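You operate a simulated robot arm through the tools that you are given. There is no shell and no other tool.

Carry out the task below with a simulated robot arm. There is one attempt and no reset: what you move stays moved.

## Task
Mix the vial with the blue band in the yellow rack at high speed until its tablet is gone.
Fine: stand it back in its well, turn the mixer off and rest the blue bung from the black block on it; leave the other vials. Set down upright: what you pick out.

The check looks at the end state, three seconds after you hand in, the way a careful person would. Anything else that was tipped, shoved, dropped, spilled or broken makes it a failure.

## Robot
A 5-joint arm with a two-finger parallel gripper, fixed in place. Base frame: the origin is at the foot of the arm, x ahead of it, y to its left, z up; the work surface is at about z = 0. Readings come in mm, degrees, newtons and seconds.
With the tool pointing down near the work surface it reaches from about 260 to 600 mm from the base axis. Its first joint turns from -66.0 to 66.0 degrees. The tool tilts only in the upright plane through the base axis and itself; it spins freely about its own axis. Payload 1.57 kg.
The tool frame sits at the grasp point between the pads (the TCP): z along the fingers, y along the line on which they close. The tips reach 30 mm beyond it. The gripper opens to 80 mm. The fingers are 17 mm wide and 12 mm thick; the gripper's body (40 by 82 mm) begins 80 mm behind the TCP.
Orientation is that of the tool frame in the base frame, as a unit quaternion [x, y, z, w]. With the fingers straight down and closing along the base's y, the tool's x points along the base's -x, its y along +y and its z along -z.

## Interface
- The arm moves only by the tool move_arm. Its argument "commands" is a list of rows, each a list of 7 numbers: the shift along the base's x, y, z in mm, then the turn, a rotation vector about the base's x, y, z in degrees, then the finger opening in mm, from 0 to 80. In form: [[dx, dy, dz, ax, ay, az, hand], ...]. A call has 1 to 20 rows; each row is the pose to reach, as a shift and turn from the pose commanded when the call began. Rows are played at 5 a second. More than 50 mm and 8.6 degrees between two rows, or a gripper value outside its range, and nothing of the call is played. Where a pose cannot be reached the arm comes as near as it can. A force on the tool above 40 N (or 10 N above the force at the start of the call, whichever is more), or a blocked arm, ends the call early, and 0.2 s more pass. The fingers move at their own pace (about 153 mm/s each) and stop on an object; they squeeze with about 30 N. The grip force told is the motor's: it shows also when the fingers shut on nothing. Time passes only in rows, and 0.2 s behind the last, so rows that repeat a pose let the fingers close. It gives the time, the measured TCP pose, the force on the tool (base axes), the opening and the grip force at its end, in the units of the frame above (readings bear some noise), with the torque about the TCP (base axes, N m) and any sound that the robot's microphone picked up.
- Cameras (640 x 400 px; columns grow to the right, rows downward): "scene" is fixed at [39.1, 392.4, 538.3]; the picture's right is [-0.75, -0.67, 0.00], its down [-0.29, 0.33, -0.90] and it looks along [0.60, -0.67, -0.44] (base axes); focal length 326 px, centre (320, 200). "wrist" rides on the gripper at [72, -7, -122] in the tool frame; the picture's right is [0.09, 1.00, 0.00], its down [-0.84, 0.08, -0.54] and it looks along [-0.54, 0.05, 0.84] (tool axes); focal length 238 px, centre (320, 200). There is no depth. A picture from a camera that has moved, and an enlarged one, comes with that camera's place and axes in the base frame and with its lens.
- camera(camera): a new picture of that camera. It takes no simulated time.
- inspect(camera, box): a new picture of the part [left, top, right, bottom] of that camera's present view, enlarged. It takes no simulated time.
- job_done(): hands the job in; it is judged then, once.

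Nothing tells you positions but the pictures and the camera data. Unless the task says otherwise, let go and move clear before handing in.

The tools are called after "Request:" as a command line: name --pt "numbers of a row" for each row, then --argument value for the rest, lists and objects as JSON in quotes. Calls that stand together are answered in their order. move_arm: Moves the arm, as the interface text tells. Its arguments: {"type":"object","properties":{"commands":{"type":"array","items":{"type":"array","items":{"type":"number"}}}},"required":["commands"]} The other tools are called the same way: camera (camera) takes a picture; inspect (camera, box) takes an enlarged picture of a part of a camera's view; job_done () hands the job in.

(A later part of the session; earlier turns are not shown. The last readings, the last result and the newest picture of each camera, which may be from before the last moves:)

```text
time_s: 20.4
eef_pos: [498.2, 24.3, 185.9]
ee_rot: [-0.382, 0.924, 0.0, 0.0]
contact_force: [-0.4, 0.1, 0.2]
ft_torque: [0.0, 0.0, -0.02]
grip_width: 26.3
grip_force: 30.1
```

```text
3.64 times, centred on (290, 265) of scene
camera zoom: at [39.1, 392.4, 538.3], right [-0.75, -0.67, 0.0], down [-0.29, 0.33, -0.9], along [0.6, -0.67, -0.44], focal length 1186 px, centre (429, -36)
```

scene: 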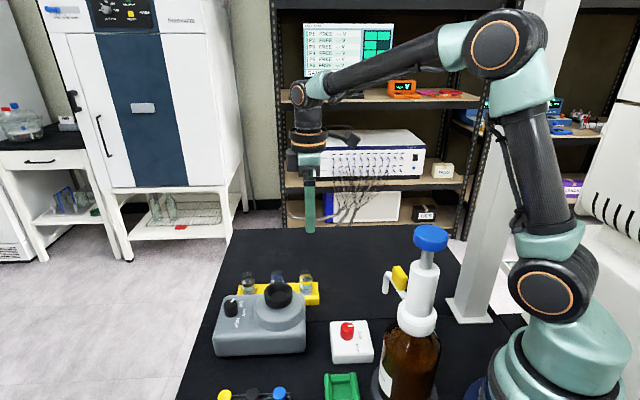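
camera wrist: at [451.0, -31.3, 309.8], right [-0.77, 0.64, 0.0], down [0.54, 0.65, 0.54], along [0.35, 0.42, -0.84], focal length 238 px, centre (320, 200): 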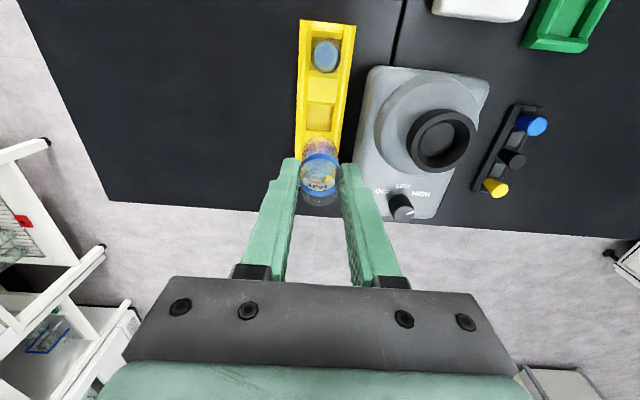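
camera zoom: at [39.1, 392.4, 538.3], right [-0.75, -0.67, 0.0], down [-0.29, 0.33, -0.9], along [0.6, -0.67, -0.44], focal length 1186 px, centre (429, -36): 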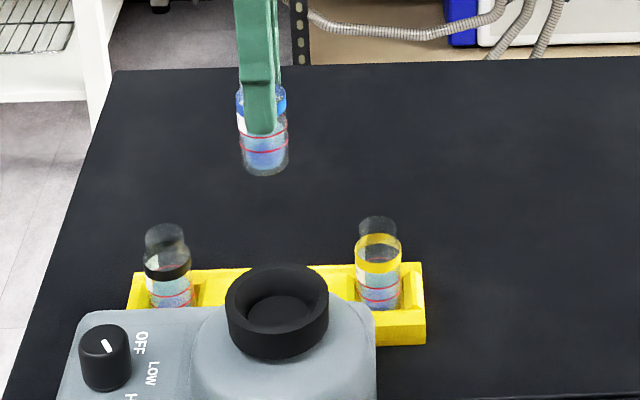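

Request:
inspect --camera "scene" --box '[295, 225, 330, 265]'

Request:
inspect --camera "wrist" --box '[290, 125, 350, 215]'

Request:
inspect --camera "wrist" --box '[380, 90, 500, 210]'

```text
10.00 times, centred on (312, 245) of scene
camera zoom: at [39.1, 392.4, 538.3], right [-0.75, -0.67, 0.0], down [-0.29, 0.33, -0.9], along [0.6, -0.67, -0.44], focal length 3262 px, centre (395, -250)
```

zoom: 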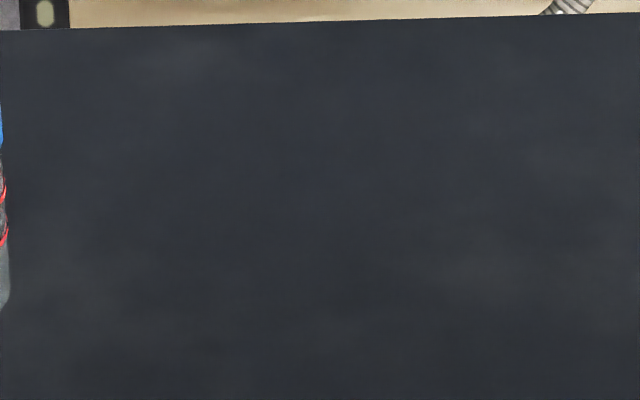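

```text
4.44 times, centred on (320, 170) of wrist
camera zoom: at [451.0, -31.3, 309.8], right [-0.77, 0.64, 0.0], down [0.54, 0.65, 0.54], along [0.35, 0.42, -0.84], focal length 1059 px, centre (320, 333)
```

zoom: 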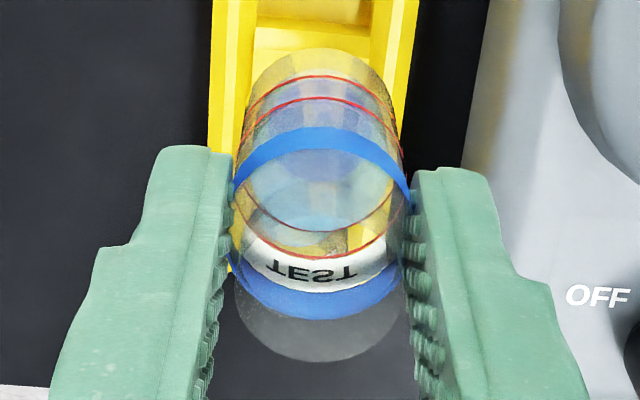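

```text
3.33 times, centred on (440, 150) of wrist
camera zoom: at [451.0, -31.3, 309.8], right [-0.77, 0.64, 0.0], down [0.54, 0.65, 0.54], along [0.35, 0.42, -0.84], focal length 794 px, centre (-80, 367)
```

zoom: 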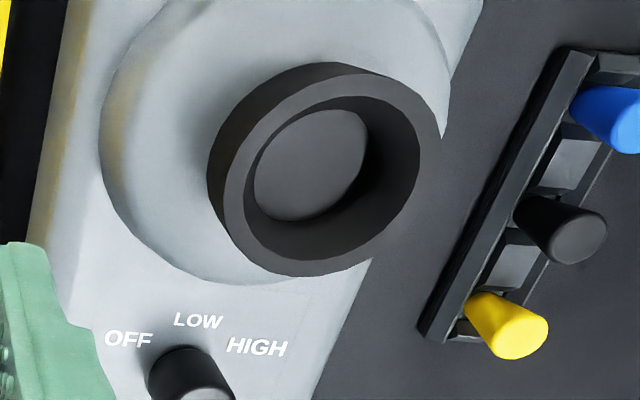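

Request:
inspect --camera "scene" --box '[295, 222, 325, 262]'

Request:
inspect --camera "scene" --box '[292, 225, 332, 265]'

Request:
inspect --camera "scene" --box '[250, 225, 300, 265]'

```text
10.00 times, centred on (310, 242) of scene
camera zoom: at [39.1, 392.4, 538.3], right [-0.75, -0.67, 0.0], down [-0.29, 0.33, -0.9], along [0.6, -0.67, -0.44], focal length 3262 px, centre (420, -220)
```

zoom: 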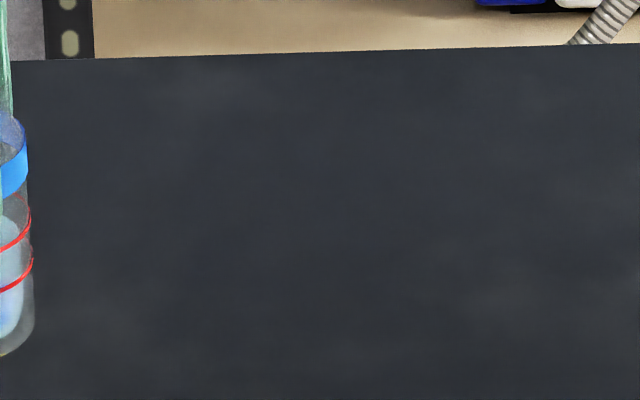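

```text
10.00 times, centred on (312, 245) of scene
camera zoom: at [39.1, 392.4, 538.3], right [-0.75, -0.67, 0.0], down [-0.29, 0.33, -0.9], along [0.6, -0.67, -0.44], focal length 3262 px, centre (400, -250)
```

zoom: 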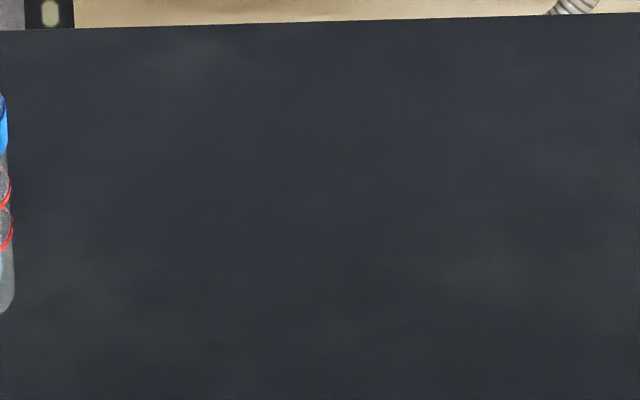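

```text
10.00 times, centred on (275, 245) of scene
camera zoom: at [39.1, 392.4, 538.3], right [-0.75, -0.67, 0.0], down [-0.29, 0.33, -0.9], along [0.6, -0.67, -0.44], focal length 3262 px, centre (770, -250)
```

zoom: 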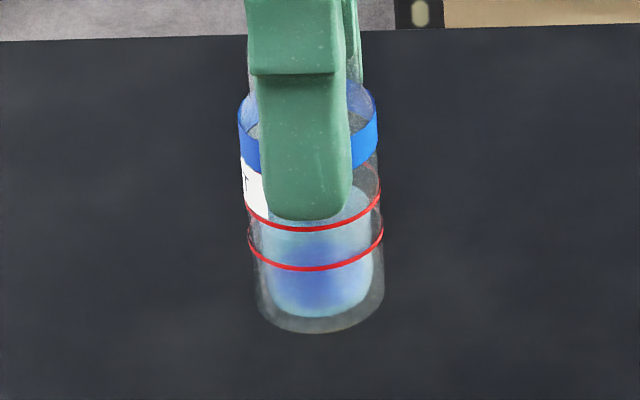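

The vial is held upright, with its bottom at z ≈ 122. I'll carry it over the cup at (414, 90) with clearance and check.

Request:
move_arm --pt "0 0 10 0 0 0 22" --pt "-14 11 10 0 0 0 22" --pt "-28 22 10 0 0 0 22" --pt "-42 33 10 0 0 0 22" --pt "-56 44 10 0 0 0 22" --pt "-70 55 10 0 0 0 22" --pt "-83.7 65.3 10 0 0 0 22" --pt "-83.7 65.3 5 0 0 0 22" --pt "-83.7 65.3 0 0 0 0 22" --pt "-83.7 65.3 0 0 0 0 22"

Request:
camera --camera "wrist"

Request:
inspect --camera "wrist" --box '[250, 100, 390, 220]'

Request:
inspect --camera "scene" --box '[235, 225, 325, 315]'

```text
time_s: 22.6
eef_pos: [414.8, 89.2, 187.1]
ee_rot: [-0.383, 0.924, 0.0, 0.001]
contact_force: [0.1, 0.6, -0.5]
ft_torque: [0.02, 0.02, 0.02]
grip_width: 26.1
grip_force: 30.0
```

```text
taken
camera wrist: at [367.5, 33.0, 309.8], right [-0.77, 0.64, 0.0], down [0.54, 0.65, 0.54], along [0.35, 0.42, -0.84], focal length 238 px, centre (320, 200)
```

wrist: 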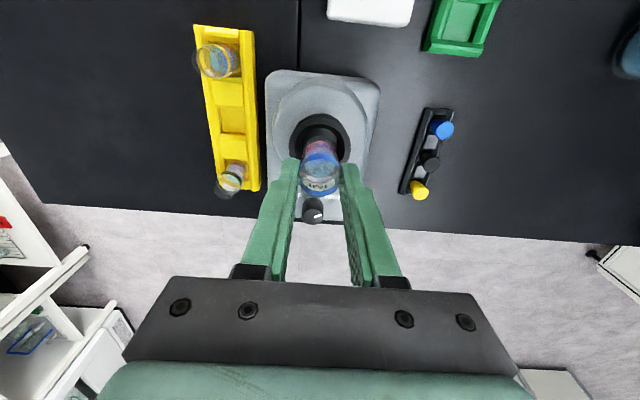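

```text
3.33 times, centred on (320, 160) of wrist
camera zoom: at [367.5, 33.0, 309.8], right [-0.77, 0.64, 0.0], down [0.54, 0.65, 0.54], along [0.35, 0.42, -0.84], focal length 794 px, centre (320, 333)
```

zoom: 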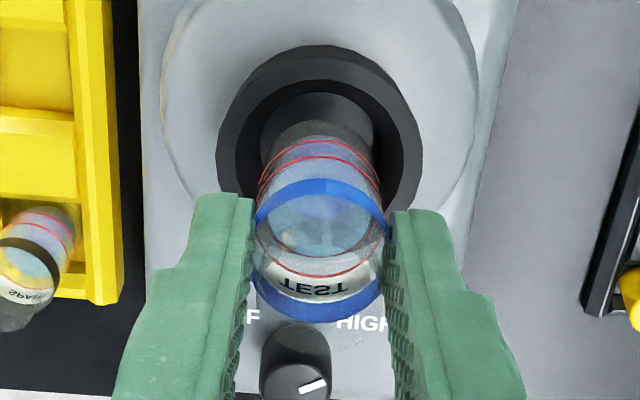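

```text
4.44 times, centred on (280, 270) of scene
camera zoom: at [39.1, 392.4, 538.3], right [-0.75, -0.67, 0.0], down [-0.29, 0.33, -0.9], along [0.6, -0.67, -0.44], focal length 1450 px, centre (498, -111)
```

zoom: 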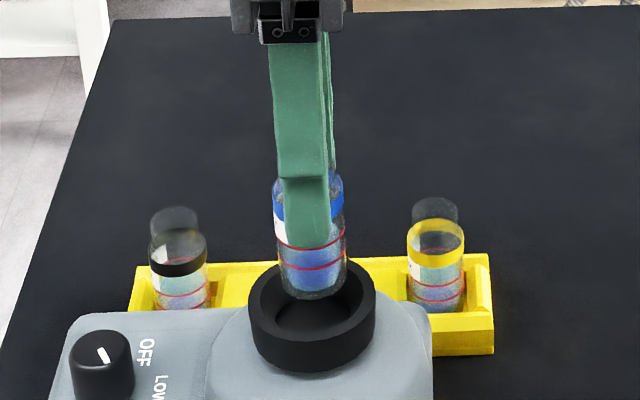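

The vial is over the cup, to within about a millimetre. I'll shift slightly and lower it into the cup, watching the force.

Request:
move_arm --pt "0 1.2 -5 0 0 0 22" --pt "0 1.2 -10 0 0 0 22" --pt "0 1.2 -14 0 0 0 22" --pt "0 1.2 -17 0 0 0 22" --pt "0 1.2 -18.5 0 0 0 22" --pt "0 1.2 -18.5 0 0 0 22"

Request:
inspect --camera "wrist" --box '[250, 100, 390, 220]'

Request:
inspect --camera "scene" --box '[235, 235, 325, 325]'

```text
time_s: 24.0
eef_pos: [414.2, 92.0, 168.7]
ee_rot: [-0.382, 0.924, 0.0, 0.0]
contact_force: [0.0, -0.6, -0.6]
ft_torque: [-0.02, -0.01, -0.03]
grip_width: 26.3
grip_force: 29.9
```

```text
3.33 times, centred on (320, 160) of wrist
camera zoom: at [368.0, 35.2, 290.9], right [-0.77, 0.64, 0.0], down [0.54, 0.65, 0.54], along [0.35, 0.42, -0.84], focal length 794 px, centre (320, 333)
```

zoom: 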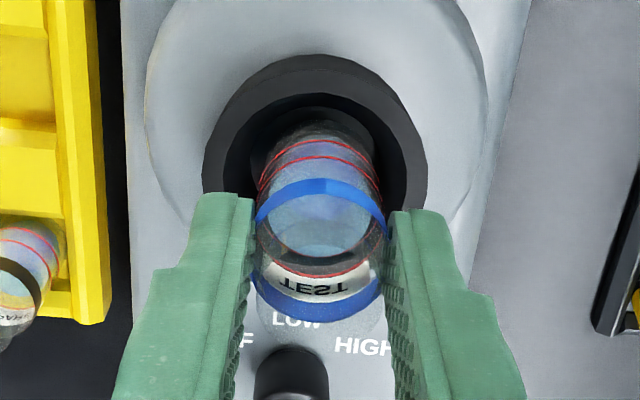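

```text
4.44 times, centred on (280, 280) of scene
camera zoom: at [39.1, 392.4, 538.3], right [-0.75, -0.67, 0.0], down [-0.29, 0.33, -0.9], along [0.6, -0.67, -0.44], focal length 1450 px, centre (498, -156)
```

zoom: 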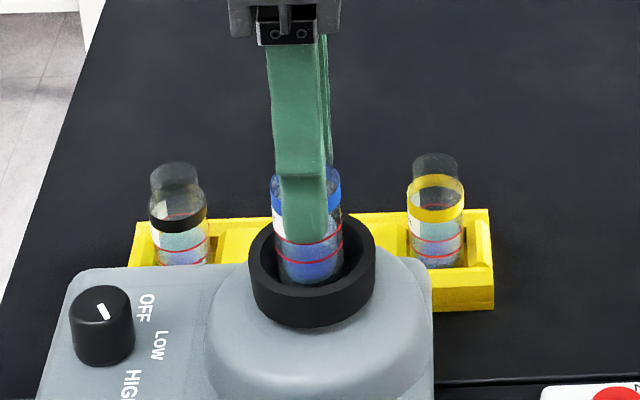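

No contact yet and the vial is well centred. I'll continue down in 1 mm steps with a 1 mm correction.

Request:
move_arm --pt "-0.3 -1 -1 0 0 0 22" --pt "-0.3 -1 -2 0 0 0 22" --pt "-0.3 -1 -3 0 0 0 22" --pt "-0.3 -1 -3 0 0 0 22"

Request:
inspect --camera "scene" --box '[255, 265, 305, 315]'

```text
time_s: 25.0
eef_pos: [413.5, 89.9, 165.8]
ee_rot: [-0.383, 0.924, -0.001, 0.0]
contact_force: [0.0, 0.4, -0.5]
ft_torque: [0.0, 0.02, 0.0]
grip_width: 26.3
grip_force: 30.0
```

```text
8.00 times, centred on (280, 290) of scene
camera zoom: at [39.1, 392.4, 538.3], right [-0.75, -0.67, 0.0], down [-0.29, 0.33, -0.9], along [0.6, -0.67, -0.44], focal length 2609 px, centre (640, -520)
```

zoom: 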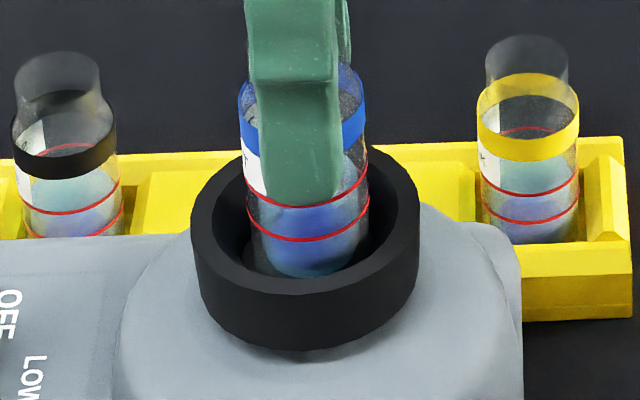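

Request:
move_arm --pt "0 0 -1 0 0 0 22" --pt "0 0 -2 0 0 0 22" --pt "0 0 -2 0 0 0 22"

```text
time_s: 25.8
eef_pos: [414.0, 88.8, 163.2]
ee_rot: [-0.382, 0.924, -0.001, 0.001]
contact_force: [0.4, 0.5, 0.0]
ft_torque: [-0.04, -0.05, -0.01]
grip_width: 26.2
grip_force: 30.0
```

No contact yet with the vial bottom at about z ≈ 99, so I'll go down a bit more and keep watching the force.

Request:
move_arm --pt "0 0 -1 0 0 0 22" --pt "0 0 -2 0 0 0 22" --pt "0 0 -2 0 0 0 22"

Request:
inspect --camera "scene" --box '[255, 265, 305, 315]'

Request:
inspect --camera "wrist" --box '[250, 90, 390, 210]'

```text
time_s: 26.6
eef_pos: [415.0, 91.2, 162.4]
ee_rot: [-0.383, 0.924, 0.001, 0.0]
contact_force: [-0.4, 0.4, 1.5]
ft_torque: [0.04, 0.1, 0.0]
grip_width: 26.1
grip_force: 30.2
```

```text
8.00 times, centred on (280, 290) of scene
camera zoom: at [39.1, 392.4, 538.3], right [-0.75, -0.67, 0.0], down [-0.29, 0.33, -0.9], along [0.6, -0.67, -0.44], focal length 2609 px, centre (640, -520)
```

zoom: 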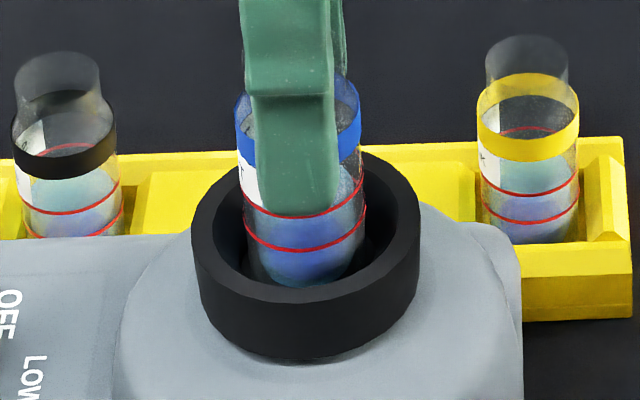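

```text
3.33 times, centred on (320, 150) of wrist
camera zoom: at [368.2, 34.2, 284.9], right [-0.77, 0.64, 0.0], down [0.54, 0.65, 0.54], along [0.35, 0.42, -0.84], focal length 794 px, centre (320, 367)
```

zoom: 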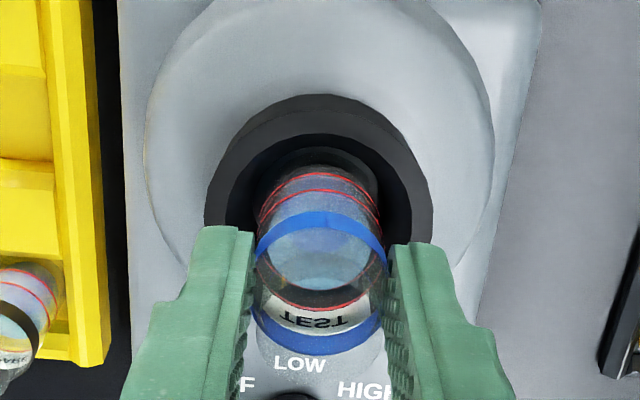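

Light contact now (about 1.5 N). I'll nudge 1 mm to centre, press slightly and hold while watching for mixing.

Request:
move_arm --pt "-0.7 -0.8 0 0 0 0 22" --pt "-0.7 -0.8 -1 0 0 0 22" --pt "-0.7 -0.8 -1.5 0 0 0 22" --pt "-0.7 -0.8 -1.5 0 0 0 22" --pt "-0.7 -0.8 -1.5 0 0 0 22"

Request:
inspect --camera "scene" --box '[265, 265, 295, 305]'

Request:
inspect --camera "wrist" --box '[285, 120, 355, 200]'

```text
time_s: 27.8
eef_pos: [414.6, 88.7, 160.3]
ee_rot: [-0.383, 0.924, 0.0, 0.0]
contact_force: [-0.1, -2.2, 1.5]
ft_torque: [-0.19, -0.08, 0.0]
grip_width: 26.2
grip_force: 29.7
```

```text
10.00 times, centred on (280, 285) of scene
camera zoom: at [39.1, 392.4, 538.3], right [-0.75, -0.67, 0.0], down [-0.29, 0.33, -0.9], along [0.6, -0.67, -0.44], focal length 3262 px, centre (720, -650)
```

zoom: 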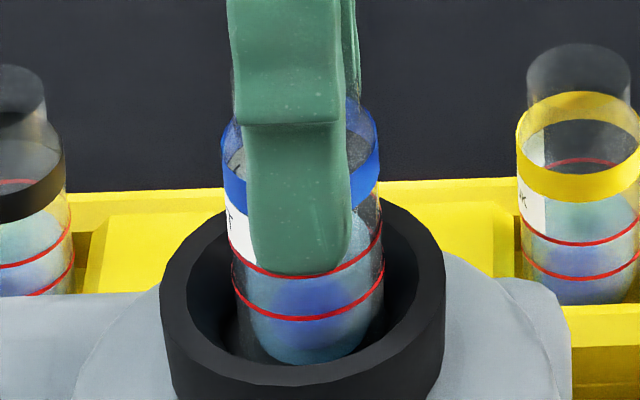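

```text
5.00 times, centred on (320, 160) of wrist
camera zoom: at [367.6, 33.1, 283.3], right [-0.77, 0.64, 0.0], down [0.54, 0.65, 0.54], along [0.35, 0.42, -0.84], focal length 1192 px, centre (320, 400)
```

zoom: 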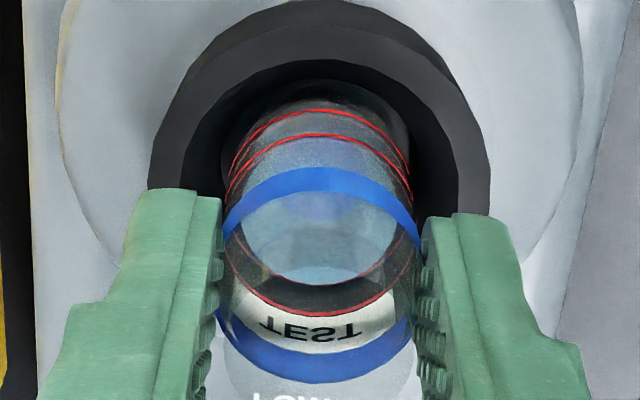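

Request:
move_arm --pt "0 0 -0.5 0 0 0 22" --pt "0 0 -0.5 0 0 0 22" --pt "0 0 -0.5 0 0 0 22" --pt "0 0 -0.5 0 0 0 22"

Request:
camera --camera "scene"

Request:
inspect --camera "scene" --box '[215, 275, 315, 345]'

Request:
inspect --camera "wrist" --box '[285, 120, 355, 200]'

```text
time_s: 28.8
eef_pos: [414.5, 88.1, 161.0]
ee_rot: [-0.384, 0.924, 0.0, 0.0]
contact_force: [-0.7, -1.6, 3.5]
ft_torque: [-0.14, 0.03, -0.03]
grip_width: 26.3
grip_force: 30.1
```

```text
taken
```

scene: 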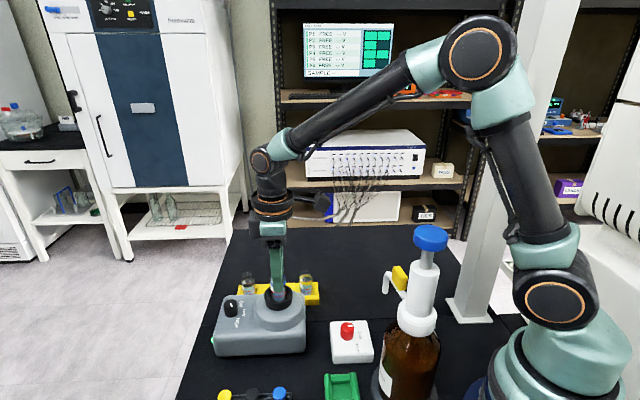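

```text
5.71 times, centred on (265, 310) of scene
camera zoom: at [39.1, 392.4, 538.3], right [-0.75, -0.67, 0.0], down [-0.29, 0.33, -0.9], along [0.6, -0.67, -0.44], focal length 1864 px, centre (634, -429)
```

zoom: 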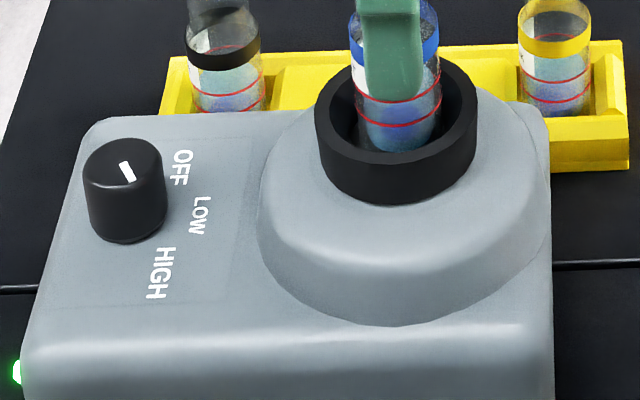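

```text
5.00 times, centred on (320, 160) of wrist
camera zoom: at [367.8, 33.1, 282.9], right [-0.77, 0.64, 0.0], down [0.54, 0.65, 0.54], along [0.35, 0.42, -0.84], focal length 1192 px, centre (320, 400)
```

zoom: 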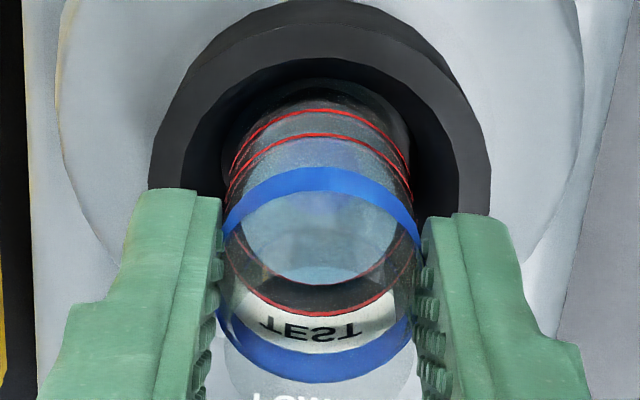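

A bright green lamp on the mixer's end has lit, so the mixer seems to be running under contact. I'll hold here and watch the tablet.

Request:
move_arm --pt "0 0 0 0 0 0 22" --pt "0 0 0 0 0 0 22" --pt "0 0 0 0 0 0 22" --pt "0 0 0 0 0 0 22" --pt "0 0 0 0 0 0 22" --pt "0 0 0 0 0 0 22" --pt "0 0 0 0 0 0 22" --pt "0 0 0 0 0 0 22" --pt "0 0 0 0 0 0 22" --pt "0 0 0 0 0 0 22"

Request:
inspect --camera "scene" --box '[215, 275, 315, 345]'

Request:
inspect --camera "scene" --box '[265, 265, 295, 305]'

Request:
inspect --camera "wrist" --box '[285, 120, 355, 200]'

```text
time_s: 31.0
eef_pos: [414.6, 89.2, 160.2]
ee_rot: [-0.383, 0.924, 0.001, 0.0]
contact_force: [-1.2, 1.1, 3.5]
ft_torque: [0.14, 0.02, 0.0]
grip_width: 26.5
grip_force: 30.2
```

```text
5.71 times, centred on (265, 310) of scene
camera zoom: at [39.1, 392.4, 538.3], right [-0.75, -0.67, 0.0], down [-0.29, 0.33, -0.9], along [0.6, -0.67, -0.44], focal length 1864 px, centre (634, -429)
```

zoom: 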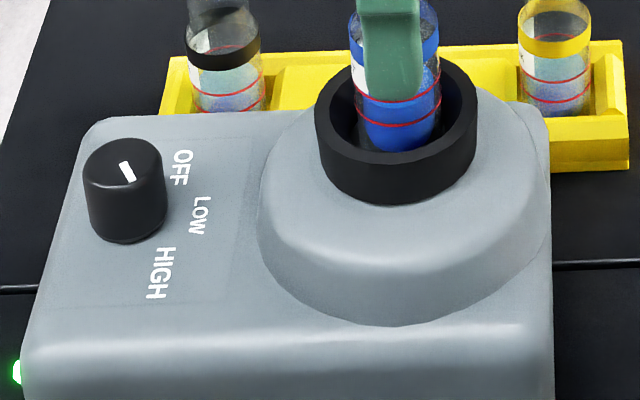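

```text
10.00 times, centred on (280, 285) of scene
camera zoom: at [39.1, 392.4, 538.3], right [-0.75, -0.67, 0.0], down [-0.29, 0.33, -0.9], along [0.6, -0.67, -0.44], focal length 3262 px, centre (720, -650)
```

zoom: 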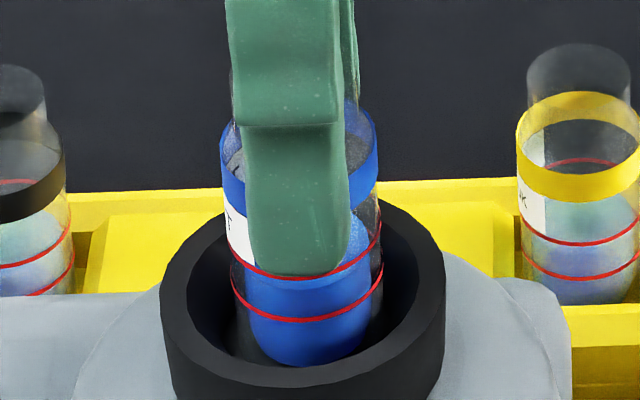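

```text
5.00 times, centred on (320, 160) of wrist
camera zoom: at [367.8, 33.1, 283.0], right [-0.77, 0.64, 0.0], down [0.54, 0.65, 0.54], along [0.35, 0.42, -0.84], focal length 1192 px, centre (320, 400)
```

zoom: 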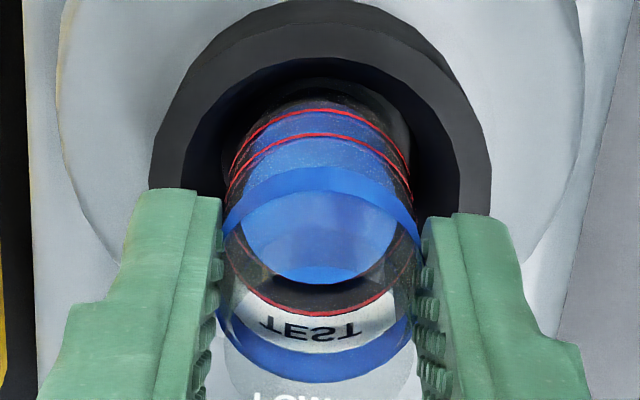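

The liquid has turned solid blue, so the tablet is dissolving. I'll hold two more seconds and see whether it stops changing.

Request:
move_arm --pt "0 0 0 0 0 0 22" --pt "0 0 0 0 0 0 22" --pt "0 0 0 0 0 0 22" --pt "0 0 0 0 0 0 22" --pt "0 0 0 0 0 0 22" --pt "0 0 0 0 0 0 22" --pt "0 0 0 0 0 0 22" --pt "0 0 0 0 0 0 22" --pt "0 0 0 0 0 0 22" --pt "0 0 0 0 0 0 22"

Request:
inspect --camera "scene" --box '[265, 265, 295, 305]'

Request:
inspect --camera "wrist" --box '[285, 120, 355, 200]'

```text
time_s: 33.2
eef_pos: [413.3, 88.1, 160.6]
ee_rot: [-0.383, 0.924, 0.0, 0.0]
contact_force: [-0.8, 1.2, 3.4]
ft_torque: [0.11, 0.08, 0.03]
grip_width: 26.4
grip_force: 30.2
```

```text
10.00 times, centred on (280, 285) of scene
camera zoom: at [39.1, 392.4, 538.3], right [-0.75, -0.67, 0.0], down [-0.29, 0.33, -0.9], along [0.6, -0.67, -0.44], focal length 3262 px, centre (720, -650)
```

zoom: 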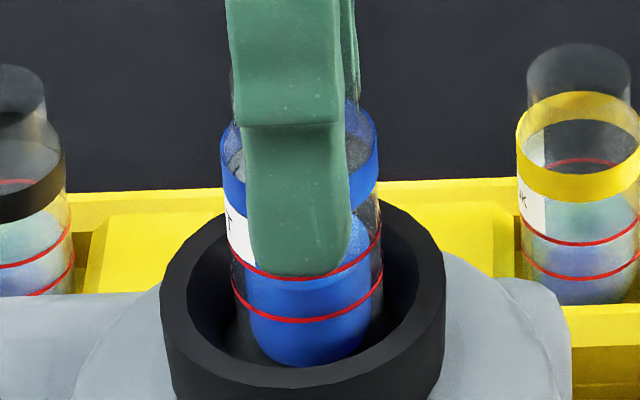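

```text
5.00 times, centred on (320, 160) of wrist
camera zoom: at [367.8, 33.1, 283.0], right [-0.77, 0.64, 0.0], down [0.54, 0.65, 0.54], along [0.35, 0.42, -0.84], focal length 1192 px, centre (320, 400)
```

zoom: 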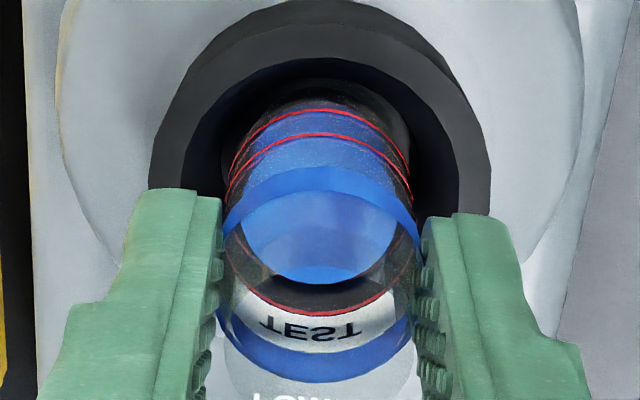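

The colour is uniform and no longer changing. I'll lift out of the cup and look at the vial in clear view.

Request:
move_arm --pt "0 0 3 0 0 0 22" --pt "0 0 10 0 0 0 22" --pt "0 0 20 0 0 0 22" --pt "0 0 30 0 0 0 22" --pt "0 0 38 0 0 0 22" --pt "0 0 38 0 0 0 22"

Request:
inspect --camera "scene" --box '[255, 235, 305, 285]'

Request:
inspect --camera "wrist" --box '[285, 120, 355, 200]'

Request:
inspect --camera "scene" --box '[205, 280, 305, 350]'

```text
time_s: 34.6
eef_pos: [414.6, 87.5, 197.3]
ee_rot: [-0.382, 0.924, 0.0, 0.0]
contact_force: [-0.3, 0.4, 0.0]
ft_torque: [-0.02, -0.02, 0.02]
grip_width: 26.3
grip_force: 30.6
```

```text
8.00 times, centred on (280, 260) of scene
camera zoom: at [39.1, 392.4, 538.3], right [-0.75, -0.67, 0.0], down [-0.29, 0.33, -0.9], along [0.6, -0.67, -0.44], focal length 2609 px, centre (640, -280)
```

zoom: 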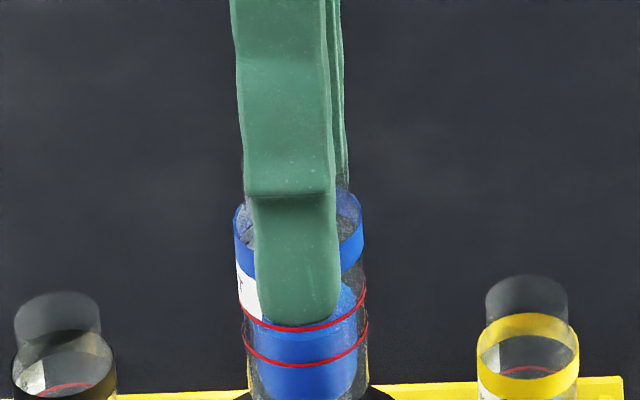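

```text
5.00 times, centred on (320, 160) of wrist
camera zoom: at [367.1, 32.3, 321.1], right [-0.77, 0.64, 0.0], down [0.54, 0.65, 0.54], along [0.35, 0.42, -0.84], focal length 1192 px, centre (320, 400)
```

zoom: 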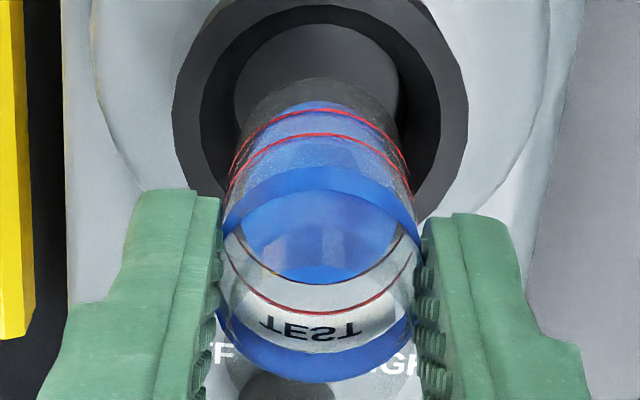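

```text
5.71 times, centred on (255, 315) of scene
camera zoom: at [39.1, 392.4, 538.3], right [-0.75, -0.67, 0.0], down [-0.29, 0.33, -0.9], along [0.6, -0.67, -0.44], focal length 1864 px, centre (691, -457)
```

zoom: 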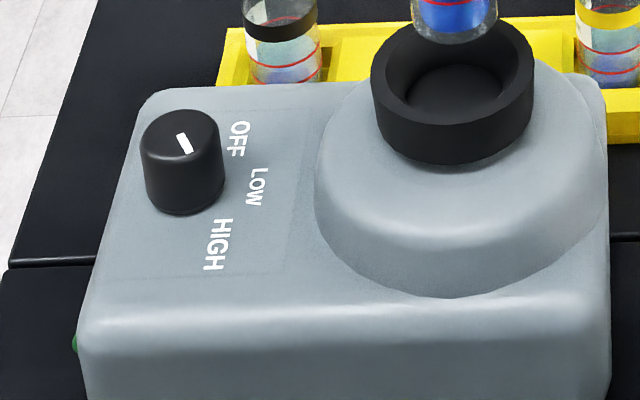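

The lamp went out when the vial lifted, so the mixer does run on touch. I'll take a close look at the vial contents.

Request:
inspect --camera "scene" --box '[265, 255, 295, 295]'

Request:
inspect --camera "wrist" --box '[300, 130, 340, 180]'

```text
10.00 times, centred on (280, 275) of scene
camera zoom: at [39.1, 392.4, 538.3], right [-0.75, -0.67, 0.0], down [-0.29, 0.33, -0.9], along [0.6, -0.67, -0.44], focal length 3262 px, centre (720, -550)
```

zoom: 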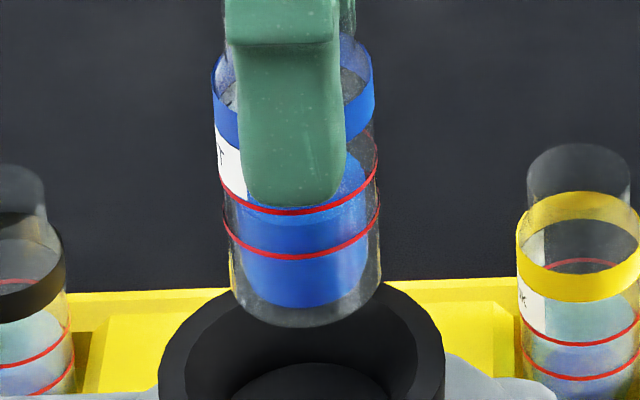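

```text
8.00 times, centred on (320, 155) of wrist
camera zoom: at [367.1, 32.3, 321.1], right [-0.77, 0.64, 0.0], down [0.54, 0.65, 0.54], along [0.35, 0.42, -0.84], focal length 1907 px, centre (320, 560)
```

zoom: 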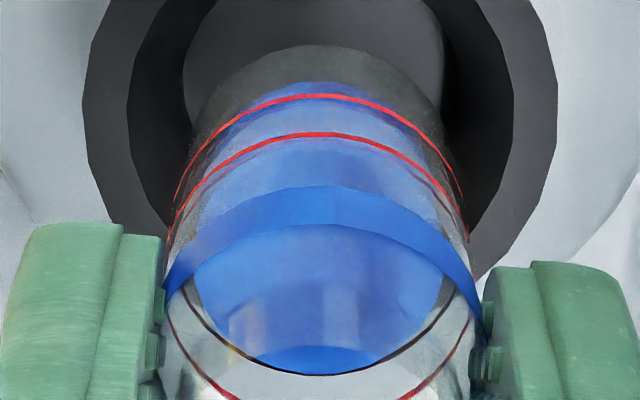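

The contents are uniformly blue and no tablet is visible. I'll carry the vial back above its well and check before lowering it in.

Request:
move_arm --pt "14 -10.8 0 0 0 0 22" --pt "28 -21.6 0 0 0 0 22" --pt "42 -32.4 0 0 0 0 22" --pt "56 -43.2 0 0 0 0 22" --pt "70 -54 0 0 0 0 22" --pt "84.7 -64.7 0 0 0 0 22" --pt "84.7 -64.7 -20 0 0 0 22" --pt "84.7 -64.7 -45 0 0 0 22" --pt "84.7 -64.7 -70 0 0 0 22" --pt "84.7 -64.7 -80 0 0 0 22" --pt "84.7 -64.7 -80 0 0 0 22"

Request:
camera --camera "wrist"

Request:
inspect --camera "wrist" --box '[250, 60, 390, 200]'

Request:
inspect --camera "scene" --box '[235, 240, 325, 310]'

```text
time_s: 37.0
eef_pos: [496.9, 24.2, 119.1]
ee_rot: [-0.383, 0.924, 0.0, 0.0]
contact_force: [0.4, -0.8, 0.0]
ft_torque: [0.02, 0.02, 0.0]
grip_width: 26.1
grip_force: 29.6
```

```text
taken
camera wrist: at [451.5, -32.4, 241.2], right [-0.77, 0.64, 0.0], down [0.54, 0.65, 0.54], along [0.35, 0.42, -0.84], focal length 238 px, centre (320, 200)
```

wrist: 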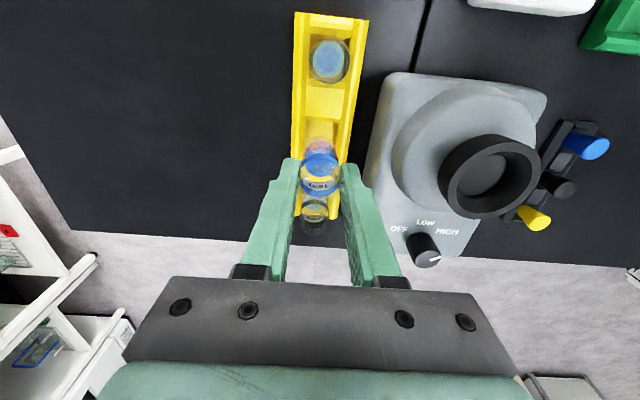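

```text
2.86 times, centred on (320, 130) of wrist
camera zoom: at [451.5, -32.4, 241.2], right [-0.77, 0.64, 0.0], down [0.54, 0.65, 0.54], along [0.35, 0.42, -0.84], focal length 681 px, centre (320, 400)
```

zoom: 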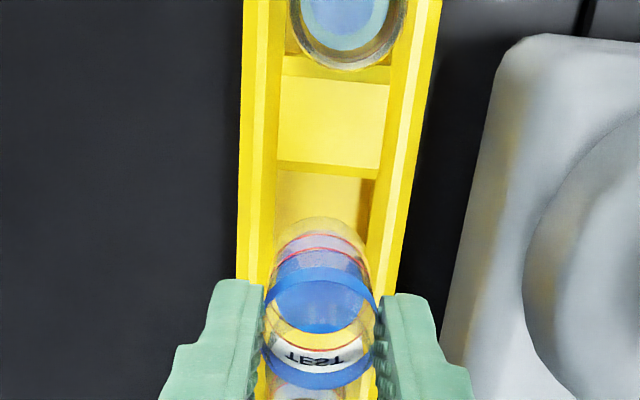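

```text
5.71 times, centred on (280, 275) of scene
camera zoom: at [39.1, 392.4, 538.3], right [-0.75, -0.67, 0.0], down [-0.29, 0.33, -0.9], along [0.6, -0.67, -0.44], focal length 1864 px, centre (549, -229)
```

zoom: 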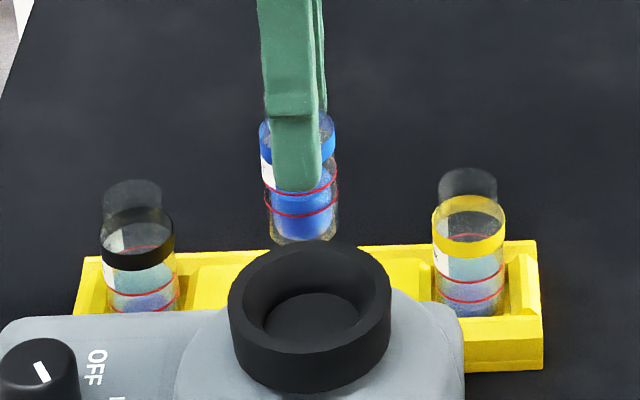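

It lines up with the well, to within 0.5 mm of the grasp pose. I'll lower it slowly to its original height.

Request:
move_arm --pt "0 0.3 -10 0 0 0 22" --pt "0 0.3 -18 0 0 0 22" --pt "0 0.3 -26 0 0 0 22" --pt "0 0.3 -33 0 0 0 22" --pt "0 0.3 -38 0 0 0 22" --pt "0 0.3 -42 0 0 0 22" --pt "0 0.3 -44 0 0 0 22" --pt "0 0.3 -44 0 0 0 22"

Request:
inspect --camera "wrist" --box '[250, 110, 390, 220]'

Request:
inspect --camera "scene" --box '[235, 240, 325, 310]'

```text
time_s: 38.8
eef_pos: [498.3, 25.0, 73.9]
ee_rot: [-0.382, 0.924, 0.0, 0.0]
contact_force: [-0.3, 0.0, -1.9]
ft_torque: [-0.01, 0.0, 0.01]
grip_width: 26.2
grip_force: 29.7
```

```text
3.64 times, centred on (320, 165) of wrist
camera zoom: at [452.1, -31.3, 197.4], right [-0.77, 0.64, 0.0], down [0.54, 0.65, 0.54], along [0.35, 0.42, -0.84], focal length 867 px, centre (320, 327)
```

zoom: 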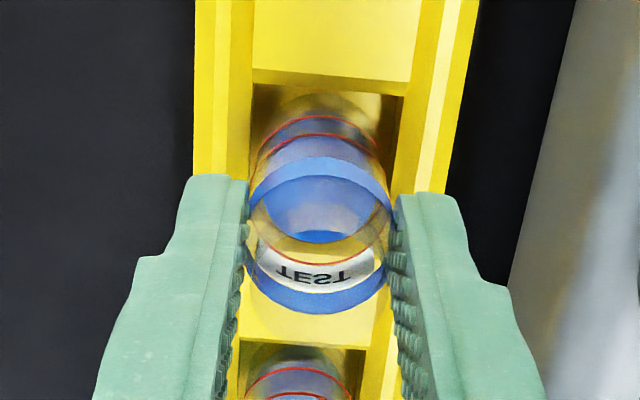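

```text
5.71 times, centred on (280, 275) of scene
camera zoom: at [39.1, 392.4, 538.3], right [-0.75, -0.67, 0.0], down [-0.29, 0.33, -0.9], along [0.6, -0.67, -0.44], focal length 1864 px, centre (549, -229)
```

zoom: 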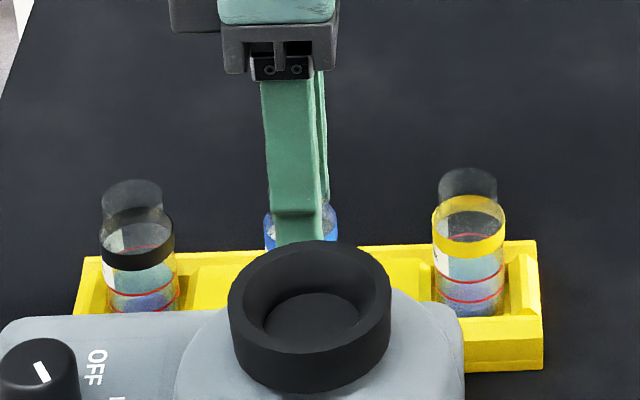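

About 2 mm remain. I'll lower to contact.

Request:
move_arm --pt "0 0 -1 0 0 0 22" --pt "0 0 -2 0 0 0 22" --pt "0 0 -2 0 0 0 22" --pt "0 0 -2 0 0 0 22"

Request:
inspect --camera "wrist" --box '[250, 110, 390, 220]'

```text
time_s: 39.8
eef_pos: [499.4, 23.3, 71.6]
ee_rot: [-0.384, 0.924, 0.0, 0.001]
contact_force: [-2.4, 1.0, 9.5]
ft_torque: [0.08, 0.15, -0.01]
grip_width: 25.8
grip_force: 30.2
```

```text
3.64 times, centred on (320, 165) of wrist
camera zoom: at [452.4, -31.3, 195.7], right [-0.77, 0.64, 0.0], down [0.54, 0.65, 0.54], along [0.35, 0.42, -0.84], focal length 867 px, centre (320, 327)
```

zoom: 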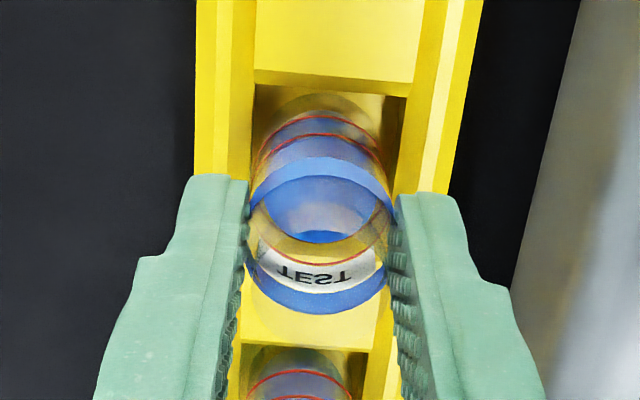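

The vial is on the well floor, with the force showing contact at the original height. I'll ease up slightly, open to 44 and check.

Request:
move_arm --pt "0 0 0.7 0 0 0 22" --pt "0 0 0.7 0 0 0 27" --pt "0 0 0.7 0 0 0 32" --pt "0 0 0.7 0 0 0 44" --pt "0 0 0.7 0 0 0 44"

Request:
inspect --camera "wrist" --box '[250, 110, 390, 220]'

```text
time_s: 41.0
eef_pos: [499.6, 24.9, 72.9]
ee_rot: [-0.382, 0.924, 0.0, 0.0]
contact_force: [-0.2, -0.1, -0.3]
ft_torque: [0.0, 0.0, -0.02]
grip_width: 43.9
grip_force: 0.1
```

```text
3.64 times, centred on (320, 165) of wrist
camera zoom: at [451.7, -31.4, 195.8], right [-0.77, 0.64, 0.0], down [0.54, 0.65, 0.54], along [0.35, 0.42, -0.84], focal length 867 px, centre (320, 327)
```

zoom: 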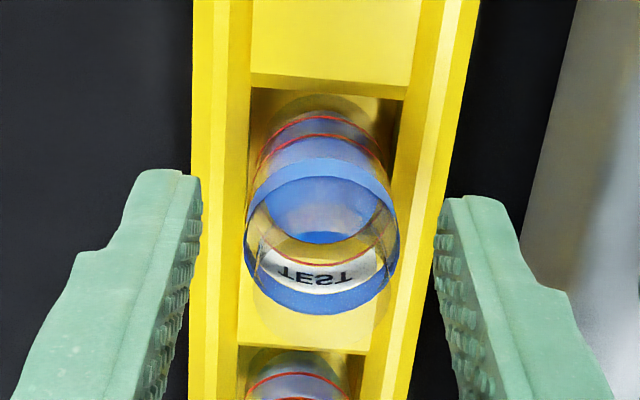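

The vial stands upright and free. I'll rise and go back to the knob at yaw -71°.

Request:
move_arm --pt "0 0 30 0 0 0 44" --pt "0 0 62 0 0 0 44" --pt "0 0 94 0 0 0 44" --pt "0 0 122 0 0 0 44" --pt "-1.1 8.7 122 0 0 -7.75 54" --pt "-2.3 17.4 122 0 0 -15.5 54" --pt "-3.4 26.1 122 0 0 -23.25 54" --pt "-4.5 34.8 122 0 0 -31 54" --pt "-5.6 43.5 122 0 0 -38.75 54" --pt "-6.8 52.2 122 0 0 -46.5 54" --pt "-7.9 60.9 122 0 0 -54.25 54" --pt "-9 69.6 122 0 0 -62 54" --pt "-10.1 78.3 122 0 0 -69.75 54" --pt "-11.3 87 122 0 0 -77.5 54" --pt "-12.4 95.7 122 0 0 -85.25 54" --pt "-13.5 104.4 122 0 0 -93 54" --pt "-14.6 113.1 122 0 0 -100.75 54" --pt "-15.8 121.8 122 0 0 -108.5 54" --pt "-16.9 131.1 110 0 0 -116 54" --pt "-16.9 131.1 90 0 0 -116 54"

Request:
camera --camera "wrist"

Request:
inspect --camera "scene" --box '[200, 240, 330, 350]'

```text
time_s: 45.2
eef_pos: [481.0, 156.2, 163.7]
ee_rot: [0.581, 0.814, 0.0, -0.001]
contact_force: [0.5, 0.3, 0.1]
ft_torque: [0.01, 0.0, 0.0]
grip_width: 54.0
grip_force: 0.2
```

```text
taken
camera wrist: at [450.5, 222.0, 285.6], right [0.91, 0.41, 0.0], down [0.34, -0.77, 0.54], along [0.22, -0.49, -0.84], focal length 238 px, centre (320, 200)
```

wrist: 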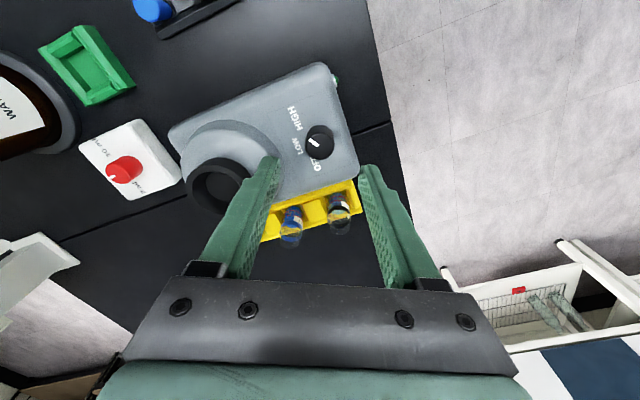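

```text
3.64 times, centred on (265, 295) of scene
camera zoom: at [39.1, 392.4, 538.3], right [-0.75, -0.67, 0.0], down [-0.29, 0.33, -0.9], along [0.6, -0.67, -0.44], focal length 1186 px, centre (520, -146)
```

zoom: 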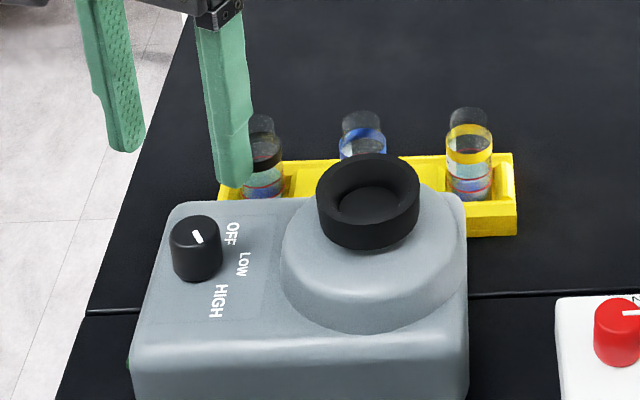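

Request:
move_arm --pt "0 0 -20 0 0 0 54" --pt "0 0 -40 0 0 0 54" --pt "0 0 -58 0 0 0 54" --pt "0 0 -58 0 0 0 54" --pt "0 0 -58 0 0 0 54"

Request:
inspect --camera "wrist" --box '[260, 100, 380, 220]'

```text
time_s: 46.4
eef_pos: [480.2, 155.6, 104.0]
ee_rot: [0.58, 0.815, 0.0, 0.001]
contact_force: [0.0, -0.5, -0.5]
ft_torque: [-0.04, -0.06, 0.04]
grip_width: 53.8
grip_force: 0.0
```

```text
3.33 times, centred on (320, 160) of wrist
camera zoom: at [450.2, 222.1, 226.7], right [0.91, 0.41, 0.0], down [0.35, -0.77, 0.54], along [0.22, -0.49, -0.84], focal length 794 px, centre (320, 333)
```

zoom: 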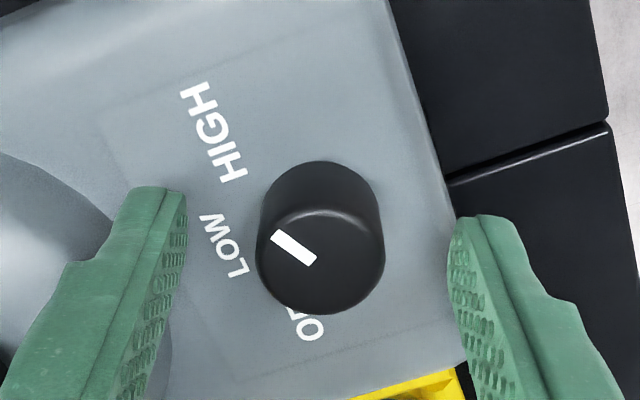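

Request:
move_arm --pt "0 0 0 0 0 0 40" --pt "0 0 0 0 0 0 20" --pt "0 0 0 0 0 0 20" --pt "0 0 0 0 0 0 20" --pt "0 0 0 0 0 8 20" --pt "0 0 0 0 0 16 20" --pt "0 0 0 0 0 24 20" --pt "0 0 0 0 0 32 20" --pt "0 0 0 0 0 40 20" --pt "0 0 0 0 0 48 20" --pt "0 0 0 0 0 56 20"

Request:
camera --camera "wrist"

```text
time_s: 48.8
eef_pos: [480.2, 156.7, 103.2]
ee_rot: [0.128, 0.992, 0.0, -0.002]
contact_force: [-16.6, 12.4, -2.2]
ft_torque: [0.25, -0.47, 0.04]
grip_width: 25.4
grip_force: 36.9
```

```text
taken
camera wrist: at [408.9, 167.8, 227.2], right [0.16, 0.99, 0.0], down [0.83, -0.14, 0.54], along [0.53, -0.09, -0.84], focal length 238 px, centre (320, 200)
```

wrist: 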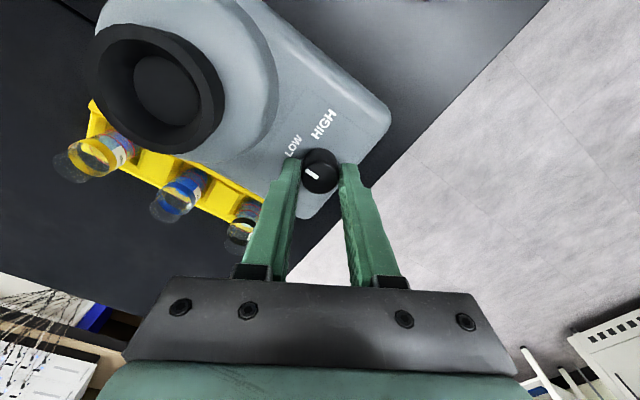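

Turning well. I'll ease the lateral load and continue back to OFF.

Request:
move_arm --pt "-0.4 0.3 0 0 0 5 20" --pt "-0.8 0.6 0 0 0 12 20" --pt "-0.8 0.6 0 0 0 20 20" --pt "-0.8 0.6 0 0 0 28 20" --pt "-0.8 0.6 0 0 0 36 20" --pt "-0.8 0.6 0 0 0 44 20" --pt "-0.8 0.6 0 0 0 52 20" --pt "-0.8 0.6 0 0 0 60 20" --pt "-0.8 0.6 0 0 0 60 20"

Request:
inspect --camera "wrist" --box '[260, 100, 380, 220]'

Request:
inspect --camera "scene" --box '[200, 250, 320, 350]'

```text
time_s: 50.8
eef_pos: [480.1, 155.8, 103.5]
ee_rot: [-0.383, 0.924, 0.0, -0.002]
contact_force: [-6.1, -11.1, -12.3]
ft_torque: [-0.81, 0.75, 0.05]
grip_width: 25.4
grip_force: 36.7
```

```text
3.33 times, centred on (320, 160) of wrist
camera zoom: at [434.2, 99.6, 227.2], right [-0.77, 0.64, 0.0], down [0.54, 0.65, 0.54], along [0.34, 0.42, -0.84], focal length 794 px, centre (320, 333)
```

zoom: 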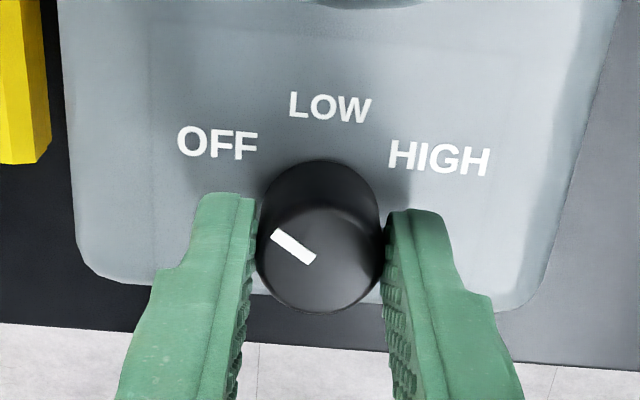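

```text
4.00 times, centred on (260, 300) of scene
camera zoom: at [39.2, 392.4, 538.3], right [-0.75, -0.67, 0.0], down [-0.29, 0.33, -0.9], along [0.6, -0.67, -0.44], focal length 1305 px, centre (560, -200)
```

zoom: 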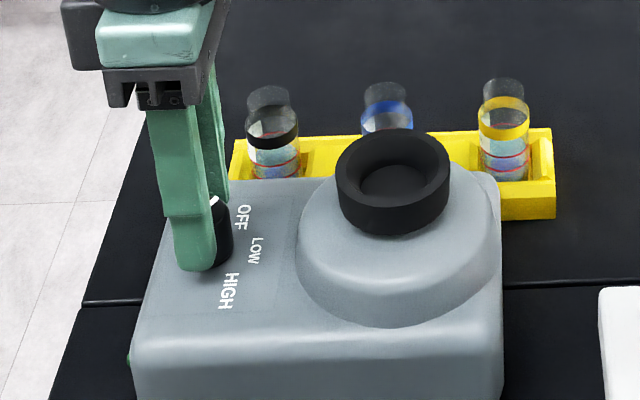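

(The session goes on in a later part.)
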